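You operate a simulated robot arm through the tools that you are given. There is no shell and no other tool. Be economical: measure what you need, move in short steps, check, and stop when the job is done.

You are at the controls of a simulated robot arm. One attempt, no reset.

Task
Put the yellow pin in the carton.
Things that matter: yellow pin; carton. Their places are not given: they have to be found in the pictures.

The check looks at the end state, three seconds after you hand in, the way a careful person would. Anything else that was tipped, shoved, dropped, spilled or broken makes it a failure.

Robot
A 7-joint arm with a two-finger parallel gripper, fixed in place. Base frame: the origin is at the foot of the arm, x ahead of it, y to its left, z up; the work surface is at about z = 0. Readings come in mm, rad, newtons and seconds.
With the tool pointing down near the work surface it reaches from about 220 to 580 mm from the base axis. Its first joint turns from -1.152 to 1.152 rad. Payload 2.5 kg.
Tool frame: the origin (TCP) lies between the finger pads and is the grasp point; the fingertips stand 23 mm ahead of it; z points along the fingers, y is the line along which they close. The gripper opens to 94 mm. The fingers are 38 mm wide and 10 mm thick; the gripper's body (54 by 96 mm) begins 39 mm behind the TCP.
Orientation is that of the tool frame in the base frame, as a unit quaternion [x, y, z, w]. With the fingers straight down and closing along the base's y, the tool's x points along the base's -x, its y along +y and its z along -z.

Tools
- The arm moves only by the tool send_rows. Its argument "plan" is a list of rows, each an object of numbers (a shift or turn left out is 0, a gripper value left out holds the last): "tx", "ty", "tz": the shift along the base's x, y, z in units of 25 mm (1.0 is 25 mm); "ax", "ay", "az": the turn, a rotation vector about the base's x, y, z in units of 8 degrees (1.0 is 8 degrees); "claw": the opening, from 0 (shut) to 1 (fully open). In form: [{"tx": .., "ty": .., "tz": .., "ax": .., "ay": .., "az": .., "claw": ..}, ...]. A call has 1 to 20 rows; each row shifts and turns the commanded pose from where the row before left it. A call with a number of a shift or a turn outside -1 to 1 is refused whole. Rows are played at 5 a second. More than 50 mm and 0.15 rad between two rows, or a gripper value outside its range, and nothing of the call is played. A pose out of reach is approached as far as the arm can. The call stops where the force on the tool passes 40 N (or 10 N more than at its start, if that is more) or the arm is blocked; 0.2 s more then pass. Each finger travels about 108 mm/s and halts on what it meets, pressing with about 38 N; the grip force reading is that of the motor and also rises with nothing between the fingers. The clock runs only during rows and for 0.2 s after the last one: add rows that do not move to give the fingers time. It gives the time, the measured TCP pose, the force on the tool (base axes), the opening and the grip force at its end, in the units of the frame above (readings bear some noise), and new pictures: "views" is both (left out), scene, wrist or none.
- Cameras (640 x 400 px; columns grow to the right, rows downward): "scene" is fixed at [131.7, -416.8, 545.9]; the picture's right is [0.72, -0.70, 0.00], its down [-0.39, -0.40, -0.83] and it looks along [0.58, 0.60, -0.56] (base axes); focal length 256 px, centre (320, 200). "wrist" rides on the gripper at [-39, 0, -44] in the tool frame; the picture's right is [0.00, -1.00, 0.00], its down [0.97, 0.00, -0.24] and it looks along [0.24, 0.00, 0.97] (tool axes); focal length 218 px, centre (320, 200).
- point_at(camera, pixels): there is no depth. For up to 12 entries [column, row, z] of the newest picture of that camera ("zoom" is the newest enlarged one), the place [x, y] in the base frame at which the ray of that pixel passes the height z, good to about 3 mm. It takes no simulated time.
- inspect(camera, box): a new picture of the part [left, top, right, bottom] of that camera's present view, enlarged. It takes no simulated time.
- job_done(): hands the job in; it is judged then, once.

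Go step by step. Measure first, check grasps and placings, and put right what went wrong. The budget is 60 turns and 150 pictures, counting those below and the enlarged ones. Unless the task says otherwise, let go and move clear before handing in, and close with one line.

The tools are called after "Request:" as a command line: name --argument value ..., lists and objects as JSON in quotes. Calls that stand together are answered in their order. send_rows: Moves the arm, as the interface text tells. Its arguments: {"type":"object","properties":{"plan":{"type":"array"},"views":{"type":"string","enum":["both","scene","wrist","none"]}},"required":["plan"]} The other tools are called the same way: point_at (camera, pixels) gives the place at which the rays of pixels pass given heights; inspect (camera, box) takes an enlarged picture of a part of a camera's view; job_done () hands the job in.

At the start:

```text
time_s: 0.0
tool_pos: [390.6, 1.8, 403.7]
tcp_rot: [0.0, 1.0, 0.0, -0.001]
contact_force: [-0.5, 0.9, 0.3]
finger_gap: 94.3
grip_force: 0.1
```

scene: 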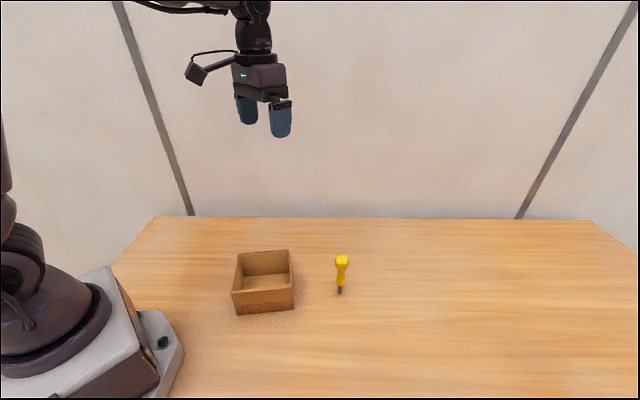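
wrist: 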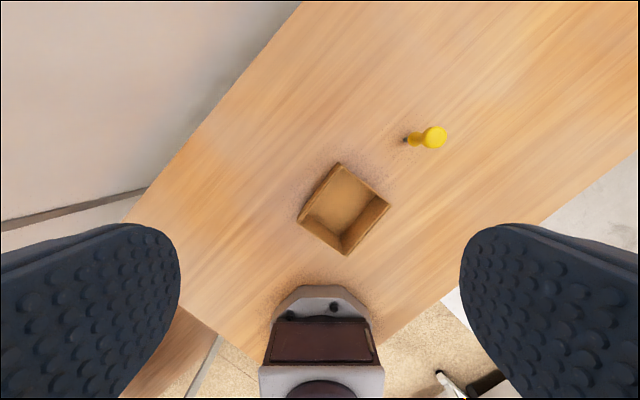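

The pin is near scene (342,275) and wrist (425,138), and the carton is near scene (264,282). The pin looks upright in both views, so I'll enlarge them and measure.

Request:
inspect --camera "scene" --box '[220, 230, 380, 330]'

Request:
inspect --camera "wrist" --box '[290, 100, 466, 260]'

Request:
point_at --camera "scene" --pixels '[[340, 293, 0], [342, 258, 0], [342, 258, 60], [342, 258, 80], [238, 314, 0], [294, 308, 0], [232, 292, 50], [294, 289, 50], [290, 250, 50], [238, 254, 50]]'

Request:
point_at --camera "wrist" --pixels '[[405, 140, 0], [434, 137, 0], [434, 137, 60], [434, 137, 80], [340, 163, 50], [389, 207, 50], [347, 255, 50], [298, 218, 50]]'

```text
4.00 times, centred on (300, 280) of scene
```

zoom: 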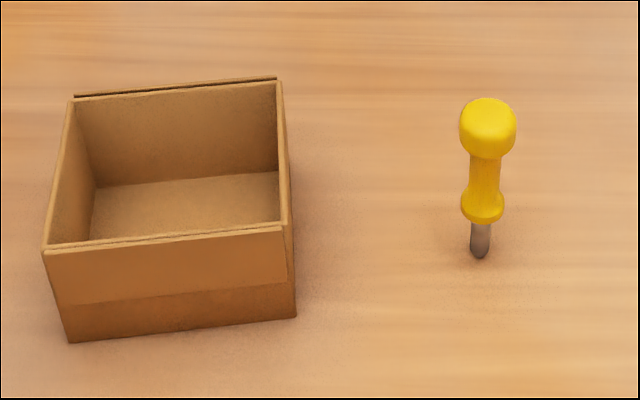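

```text
2.50 times, centred on (378, 180) of wrist
```

zoom: 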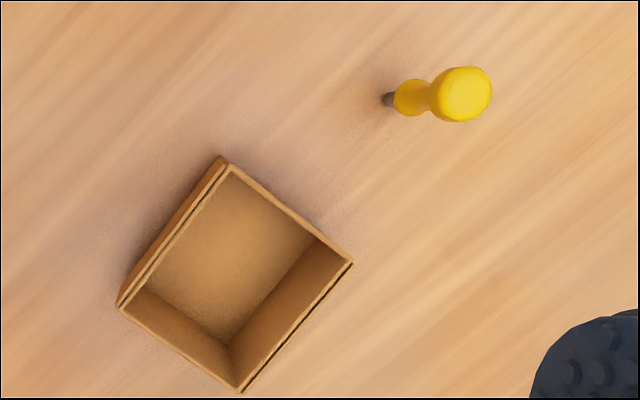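

```text
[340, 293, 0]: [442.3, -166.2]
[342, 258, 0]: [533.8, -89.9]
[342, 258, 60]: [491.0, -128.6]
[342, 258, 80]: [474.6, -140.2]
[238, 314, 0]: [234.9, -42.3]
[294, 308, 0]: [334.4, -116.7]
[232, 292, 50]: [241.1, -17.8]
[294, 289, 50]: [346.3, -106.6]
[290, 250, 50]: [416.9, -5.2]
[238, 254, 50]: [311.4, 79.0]
```

```text
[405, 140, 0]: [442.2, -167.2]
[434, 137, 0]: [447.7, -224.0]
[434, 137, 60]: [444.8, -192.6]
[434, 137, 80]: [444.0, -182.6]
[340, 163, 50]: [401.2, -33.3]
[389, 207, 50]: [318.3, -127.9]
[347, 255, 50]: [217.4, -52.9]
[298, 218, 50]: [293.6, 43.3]
```

The pin stands upright at about (443,-168), is roughly 110 mm tall and has a head about 30 mm wide. The carton's centre is about (314,-40), with a rim near 70 mm. I'll move above the pin at z≈200 and check.

Request:
send_rows --plan '[{"tx": 0.5, "ty": -1, "claw": 0.8}, {"tx": 0.5, "ty": -1}, {"tx": 0.4, "ty": -1}, {"tx": 0.4, "ty": -1}, {"tx": 0.3, "ty": -1, "tz": -1}, {"ty": -1, "tz": -1}, {"ty": -0.8, "tz": -1}, {"tz": -1}, {"tz": -1}, {"tz": -1}, {"tz": -1}, {"tz": -1}, {}]'

```text
time_s: 2.8
tool_pos: [441.5, -170.5, 202.9]
tcp_rot: [0.001, 1.0, 0.0, 0.001]
contact_force: [-0.7, 0.3, -0.8]
finger_gap: 74.9
grip_force: 0.1
```

scene: 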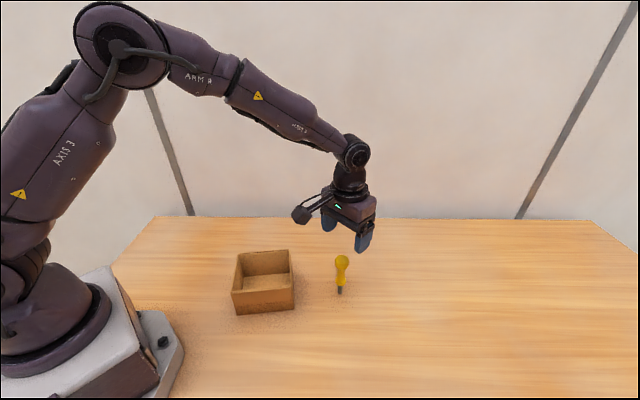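
wrist: 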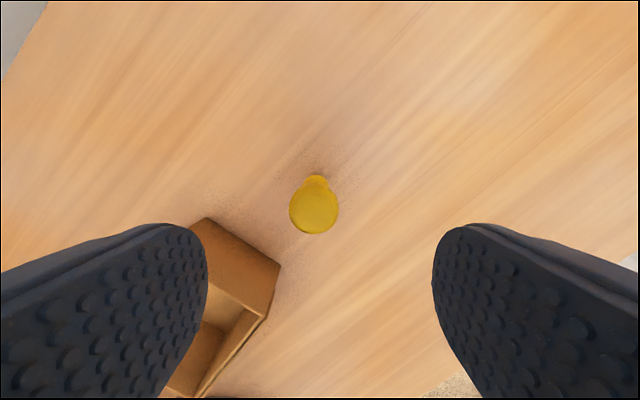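

The pin head is at wrist (314,207), roughly centred between the fingers. I'll check its position before going down.

Request:
point_at --camera "wrist" --pixels '[[314, 208, 100], [314, 208, 110], [289, 208, 100], [339, 208, 100], [315, 176, 30]]'

Request:
point_at --camera "scene" --pixels '[[342, 256, 100], [342, 256, 110], [342, 256, 120], [340, 293, 0], [348, 278, 30]]'

```text
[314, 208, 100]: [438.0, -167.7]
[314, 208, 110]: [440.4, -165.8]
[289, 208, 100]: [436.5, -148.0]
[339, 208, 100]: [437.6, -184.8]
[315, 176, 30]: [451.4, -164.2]
```

```text
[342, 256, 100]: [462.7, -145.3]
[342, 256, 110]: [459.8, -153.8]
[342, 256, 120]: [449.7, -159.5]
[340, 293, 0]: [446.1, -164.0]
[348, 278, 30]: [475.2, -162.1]
```

The head is at about (442,-167) and its top is at z≈112–118. I'll descend to TCP z≈93, with the palm still clear above the head, and look before closing.

Request:
send_rows --plan '[{"ty": 0.14, "tz": -0.8}, {"tz": -0.8}, {"tz": -0.8}, {"tz": -0.8}, {"tz": -0.8}, {"tz": -0.4}, {}]'

```text
time_s: 4.4
tool_pos: [443.8, -165.8, 94.1]
tcp_rot: [0.001, 1.0, 0.0, -0.001]
contact_force: [-0.3, 0.4, 0.6]
finger_gap: 75.2
grip_force: 0.1
```

scene: 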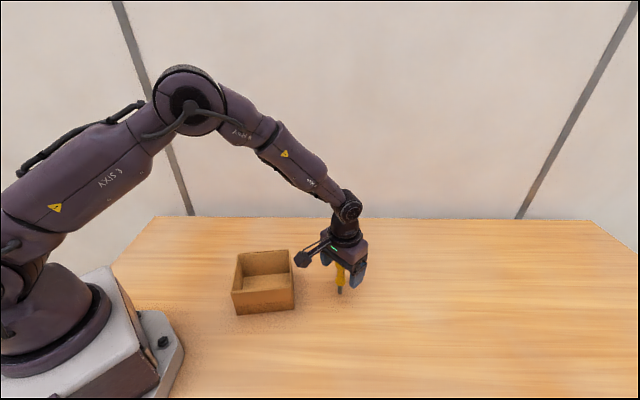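
wrist: 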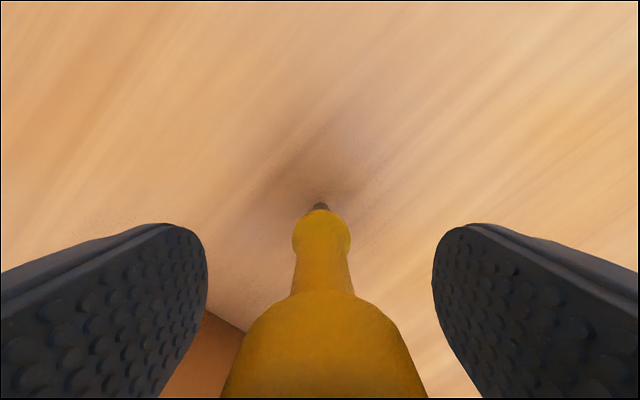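

The pin stands centred between the fingers (wrist column ~322). Next I'll close on it.

Request:
send_rows --plan '[{"claw": 0.45}, {"claw": 0.38}, {"claw": 0.1}, {}, {}, {}]'

```text
time_s: 5.8
tool_pos: [442.9, -165.3, 95.1]
tcp_rot: [0.0, 1.0, 0.001, 0.0]
contact_force: [0.5, -0.4, -0.2]
finger_gap: 30.6
grip_force: 38.2
```

scene: 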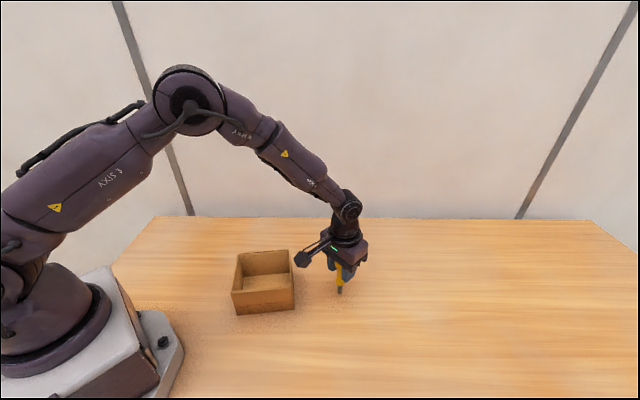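
wrist: 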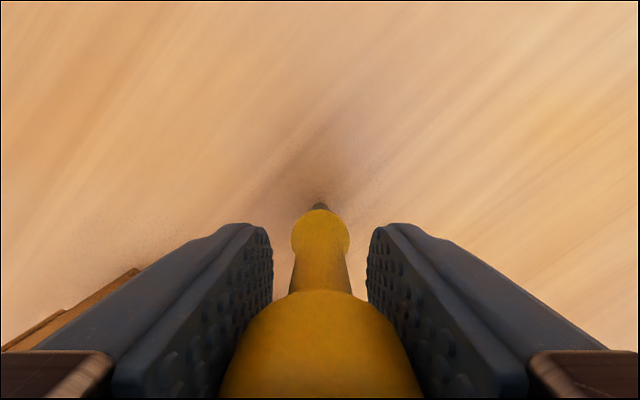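

The gap is 30.6 mm at 38 N, so the head is held. I'll lift straight up 125 mm.

Request:
send_rows --plan '[{"tz": 0.4}, {"tz": 0.6}, {"tz": 0.8}, {"tz": 0.8}, {"tz": 0.8}, {"tz": 0.8}, {"tz": 0.8}, {}]'

Request:
inspect --camera "scene" --box '[220, 180, 412, 320]'

```text
time_s: 7.6
tool_pos: [444.5, -163.9, 219.7]
tcp_rot: [0.001, 1.0, -0.001, 0.0]
contact_force: [0.0, 0.3, -0.3]
finger_gap: 30.4
grip_force: 37.9
```

scene: 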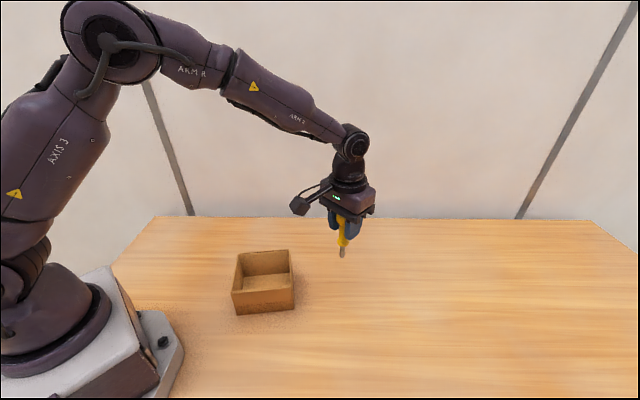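
wrist: 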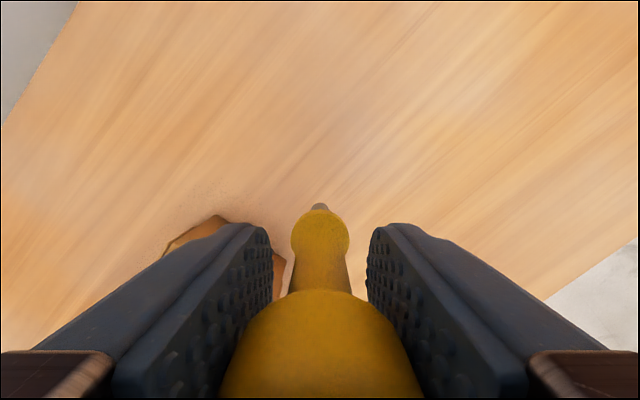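

```text
2.86 times, centred on (316, 250) of scene
```

zoom: 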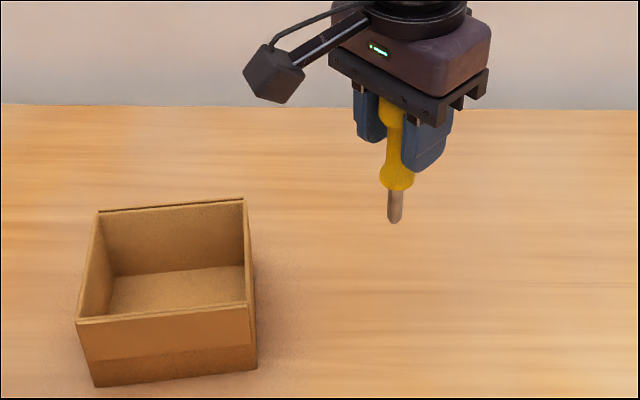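

The pin is held, with its tip about 95 mm ahead of the TCP. I'll refine the carton corners before placing.

Request:
point_at --camera "zoom" --pixels '[[256, 370, 0], [97, 387, 0], [248, 305, 60], [248, 305, 70], [76, 320, 60], [76, 320, 70], [243, 198, 60], [243, 198, 70], [97, 211, 60], [97, 211, 70], [245, 266, 3], [116, 277, 3]]'

```text
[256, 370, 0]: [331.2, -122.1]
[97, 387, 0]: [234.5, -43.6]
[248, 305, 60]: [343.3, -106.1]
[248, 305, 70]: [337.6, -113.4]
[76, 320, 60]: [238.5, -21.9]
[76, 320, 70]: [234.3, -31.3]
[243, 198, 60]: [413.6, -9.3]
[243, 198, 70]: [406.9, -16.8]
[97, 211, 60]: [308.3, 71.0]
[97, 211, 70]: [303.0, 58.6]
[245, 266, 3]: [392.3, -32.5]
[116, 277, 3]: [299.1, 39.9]
```

The carton floor's diagonal runs roughly along x, from (234,-44) to (394,-32). I'll move over it while tilting the pin 36° so its tip points to +x. That way it will lie down along the diagonal when released.

Request:
send_rows --plan '[{"tx": -0.5, "ty": 0.5}, {"tx": -0.5, "ty": 0.5, "ay": -0.5}, {"tx": -0.5, "ty": 0.5, "ay": -0.5}, {"tx": -0.5, "ty": 0.5, "ay": -0.5}, {"tx": -0.5, "ty": 0.5, "ay": -0.5}, {"tx": -0.5, "ty": 0.5, "ay": -0.5}, {"tx": -0.5, "ty": 0.5, "ay": -0.5}, {"tx": -0.5, "ty": 0.5, "ay": -0.5}, {"tx": -0.5, "ty": 0.5, "ay": -0.5}, {"tx": -0.46, "ty": 0.5, "ay": -0.5}, {}]'

Request:
inspect --camera "scene" --box '[170, 160, 362, 320]'

```text
time_s: 10.0
tool_pos: [319.6, -39.7, 219.9]
tcp_rot: [0.0, 0.951, 0.0, 0.31]
contact_force: [-0.7, 0.0, -1.1]
finger_gap: 30.6
grip_force: 38.4
```

scene: 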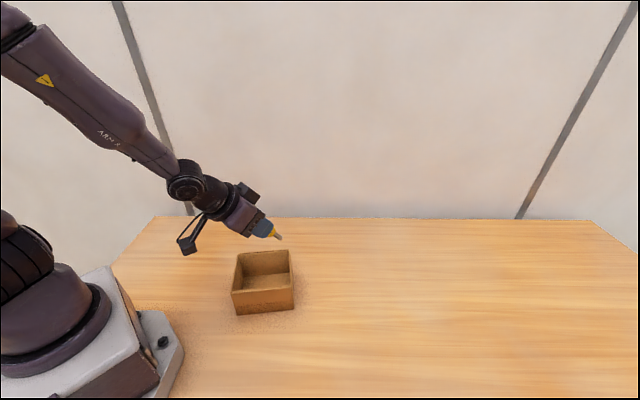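
wrist: 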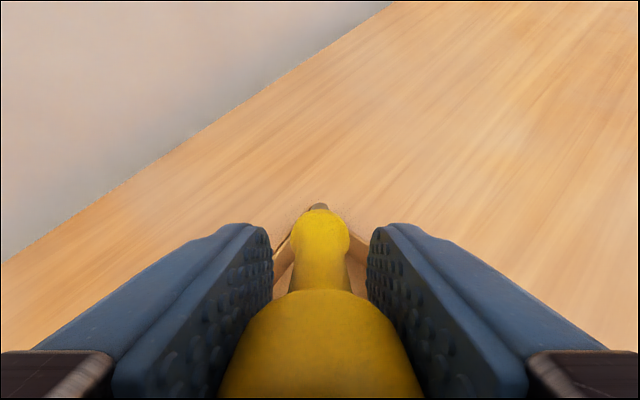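

```text
2.50 times, centred on (266, 240) of scene
```

zoom: 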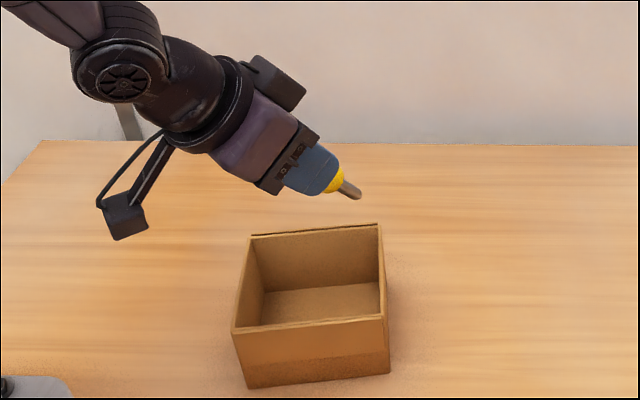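

There's a boxy attachment hanging on the gripper's -x side (zoom (125,215)). I estimate it ends up at about (178,-39) and above z≈70, clear of the carton. I'll descend part way and check.

Request:
send_rows --plan '[{"tz": -0.8}, {"tz": -0.8}, {"tz": -0.8}, {"tz": -0.8}, {"tz": -0.6}, {}]'

Request:
inspect --camera "scene" --box '[150, 190, 342, 340]'

```text
time_s: 11.4
tool_pos: [320.0, -37.0, 123.0]
tcp_rot: [0.0, 0.951, 0.0, 0.309]
contact_force: [-0.2, 0.4, 0.1]
finger_gap: 30.6
grip_force: 38.3
```

scene: 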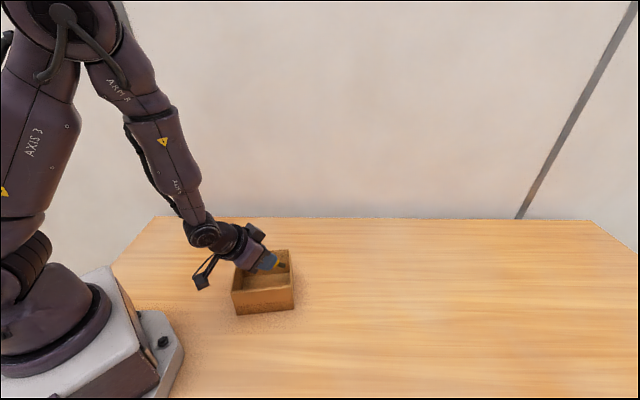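
wrist: 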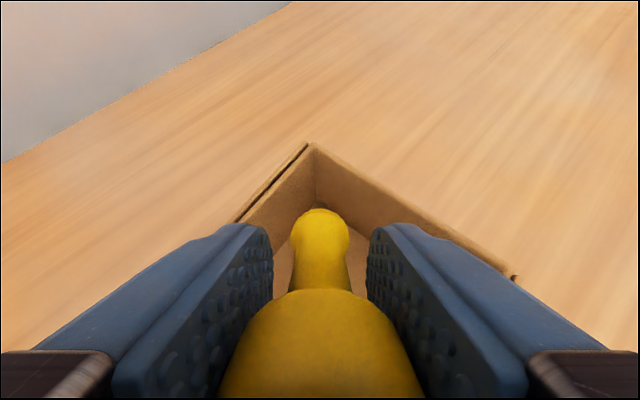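

```text
2.67 times, centred on (246, 265) of scene
```

zoom: 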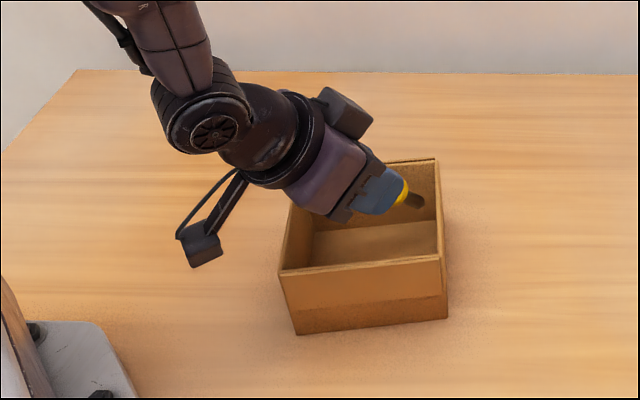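

The pin points neatly into the carton's far corner (wrist (315,150)), and the attachment clears. I'll lower another 32 mm, which leaves the tip about 10 mm above the floor.

Request:
send_rows --plan '[{"tz": -0.4}, {"tz": -0.4}, {"tz": -0.3}, {"tz": -0.2}, {}]'

Request:
inspect --camera "scene" --box '[150, 190, 342, 340]'

```text
time_s: 12.6
tool_pos: [318.7, -39.6, 89.7]
tcp_rot: [-0.001, 0.951, 0.0, 0.309]
contact_force: [-0.9, 0.4, -0.9]
finger_gap: 30.8
grip_force: 38.3
```

scene: 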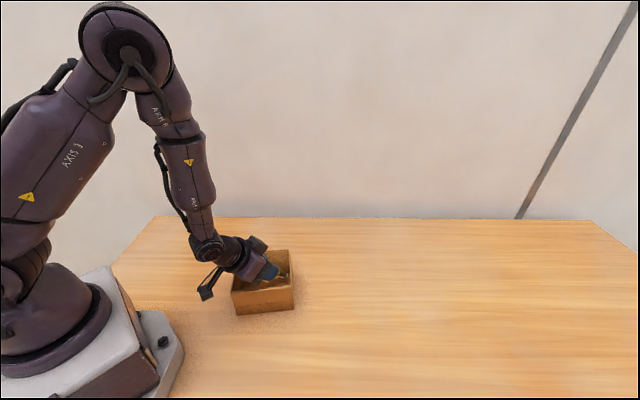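
wrist: 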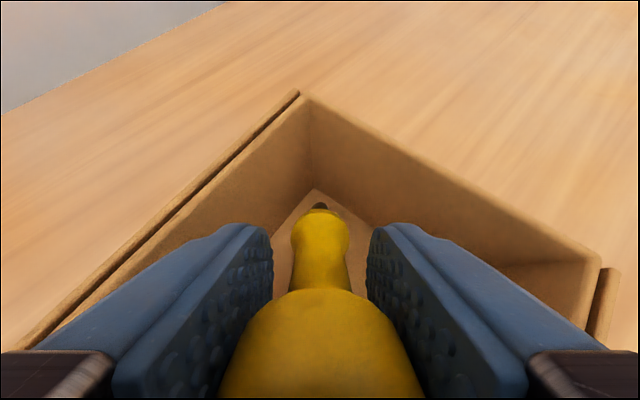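

```text
2.67 times, centred on (246, 265) of scene
```

zoom: 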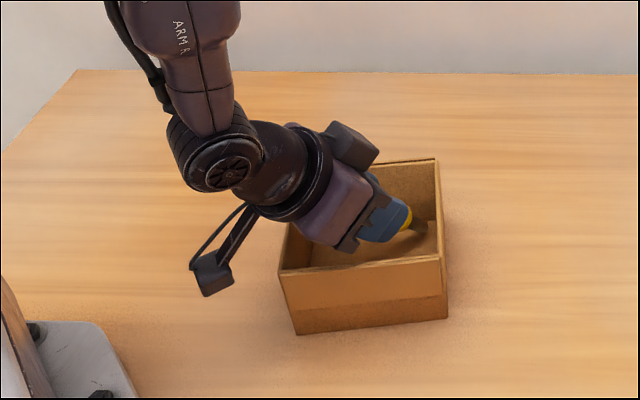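

The tip is just above the floor in the corner with the carton undisturbed. I'll open gently to about 60 mm.

Request:
send_rows --plan '[{"tz": -0.15}, {"claw": 0.36}, {"claw": 0.42}, {"claw": 0.5}, {"claw": 0.6}, {}, {}]'

```text
time_s: 14.2
tool_pos: [318.7, -39.7, 86.8]
tcp_rot: [0.0, 0.951, 0.0, 0.309]
contact_force: [0.2, 0.3, 0.5]
finger_gap: 56.4
grip_force: 0.0
```

scene: 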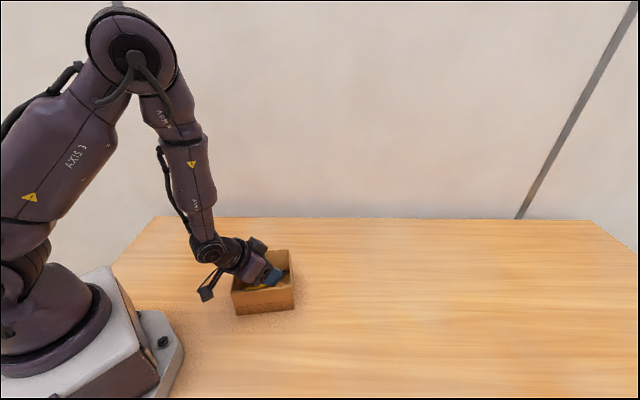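
wrist: 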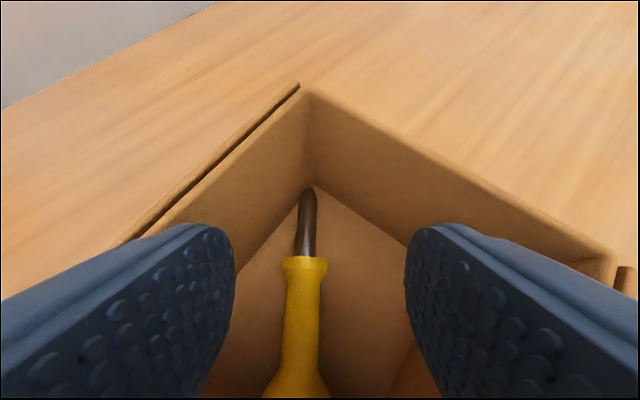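

The pin dropped and lies along the diagonal inside the carton. I'll raise the arm straight up and clear.

Request:
send_rows --plan '[{"tz": 0.4}, {"tz": 0.6}, {"tz": 0.8}, {"tz": 1}, {"tz": 1}, {"tz": 1}, {"tz": 1, "ay": 0.5}, {"tz": 1, "ay": 0.5}, {"ay": 0.5, "tz": 0.5}, {"ay": 0.5}, {"ay": 0.5}, {"ay": 0.5}, {}, {}]'

Request:
inspect --camera "scene" --box '[200, 220, 328, 330]'

```text
time_s: 17.2
tool_pos: [320.9, -43.8, 261.2]
tcp_rot: [0.0, 0.995, -0.001, 0.104]
contact_force: [0.6, 0.5, 0.5]
finger_gap: 56.4
grip_force: 0.0
out of reach, approached as far as the arm can: row 7
```

scene: 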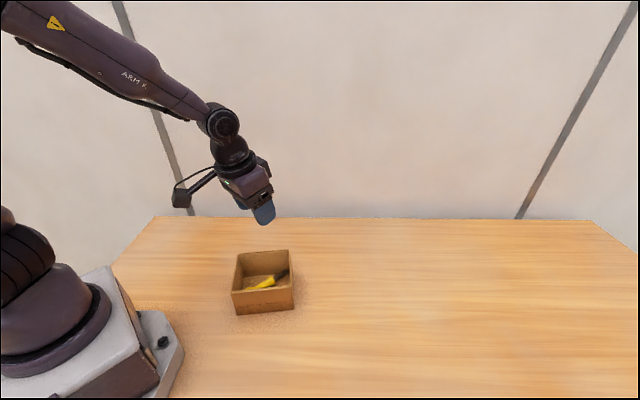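
wrist: 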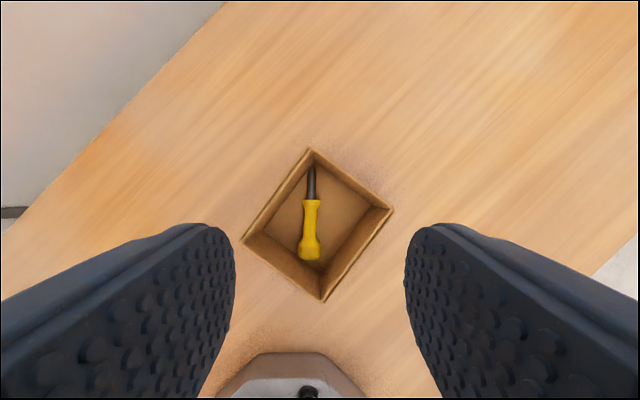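

```text
3.64 times, centred on (264, 275) of scene
```

zoom: 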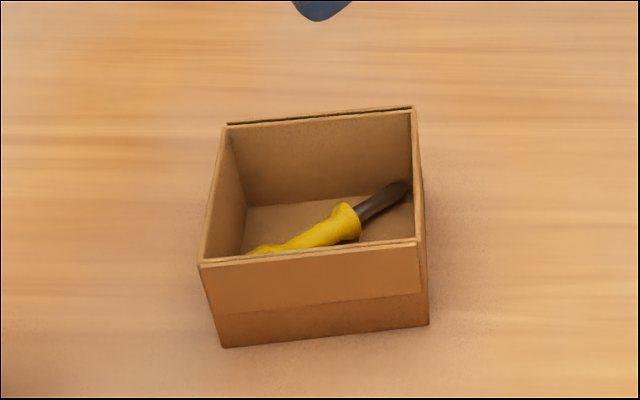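

The pin lies fully inside the carton (wrist (310,215)), the carton hasn't moved, and the arm is clear. I'm handing in.

Request:
job_done

```text
The job is handed in.
```

The yellow pin is lying inside the carton; the carton was not moved, and the gripper is open and clear.
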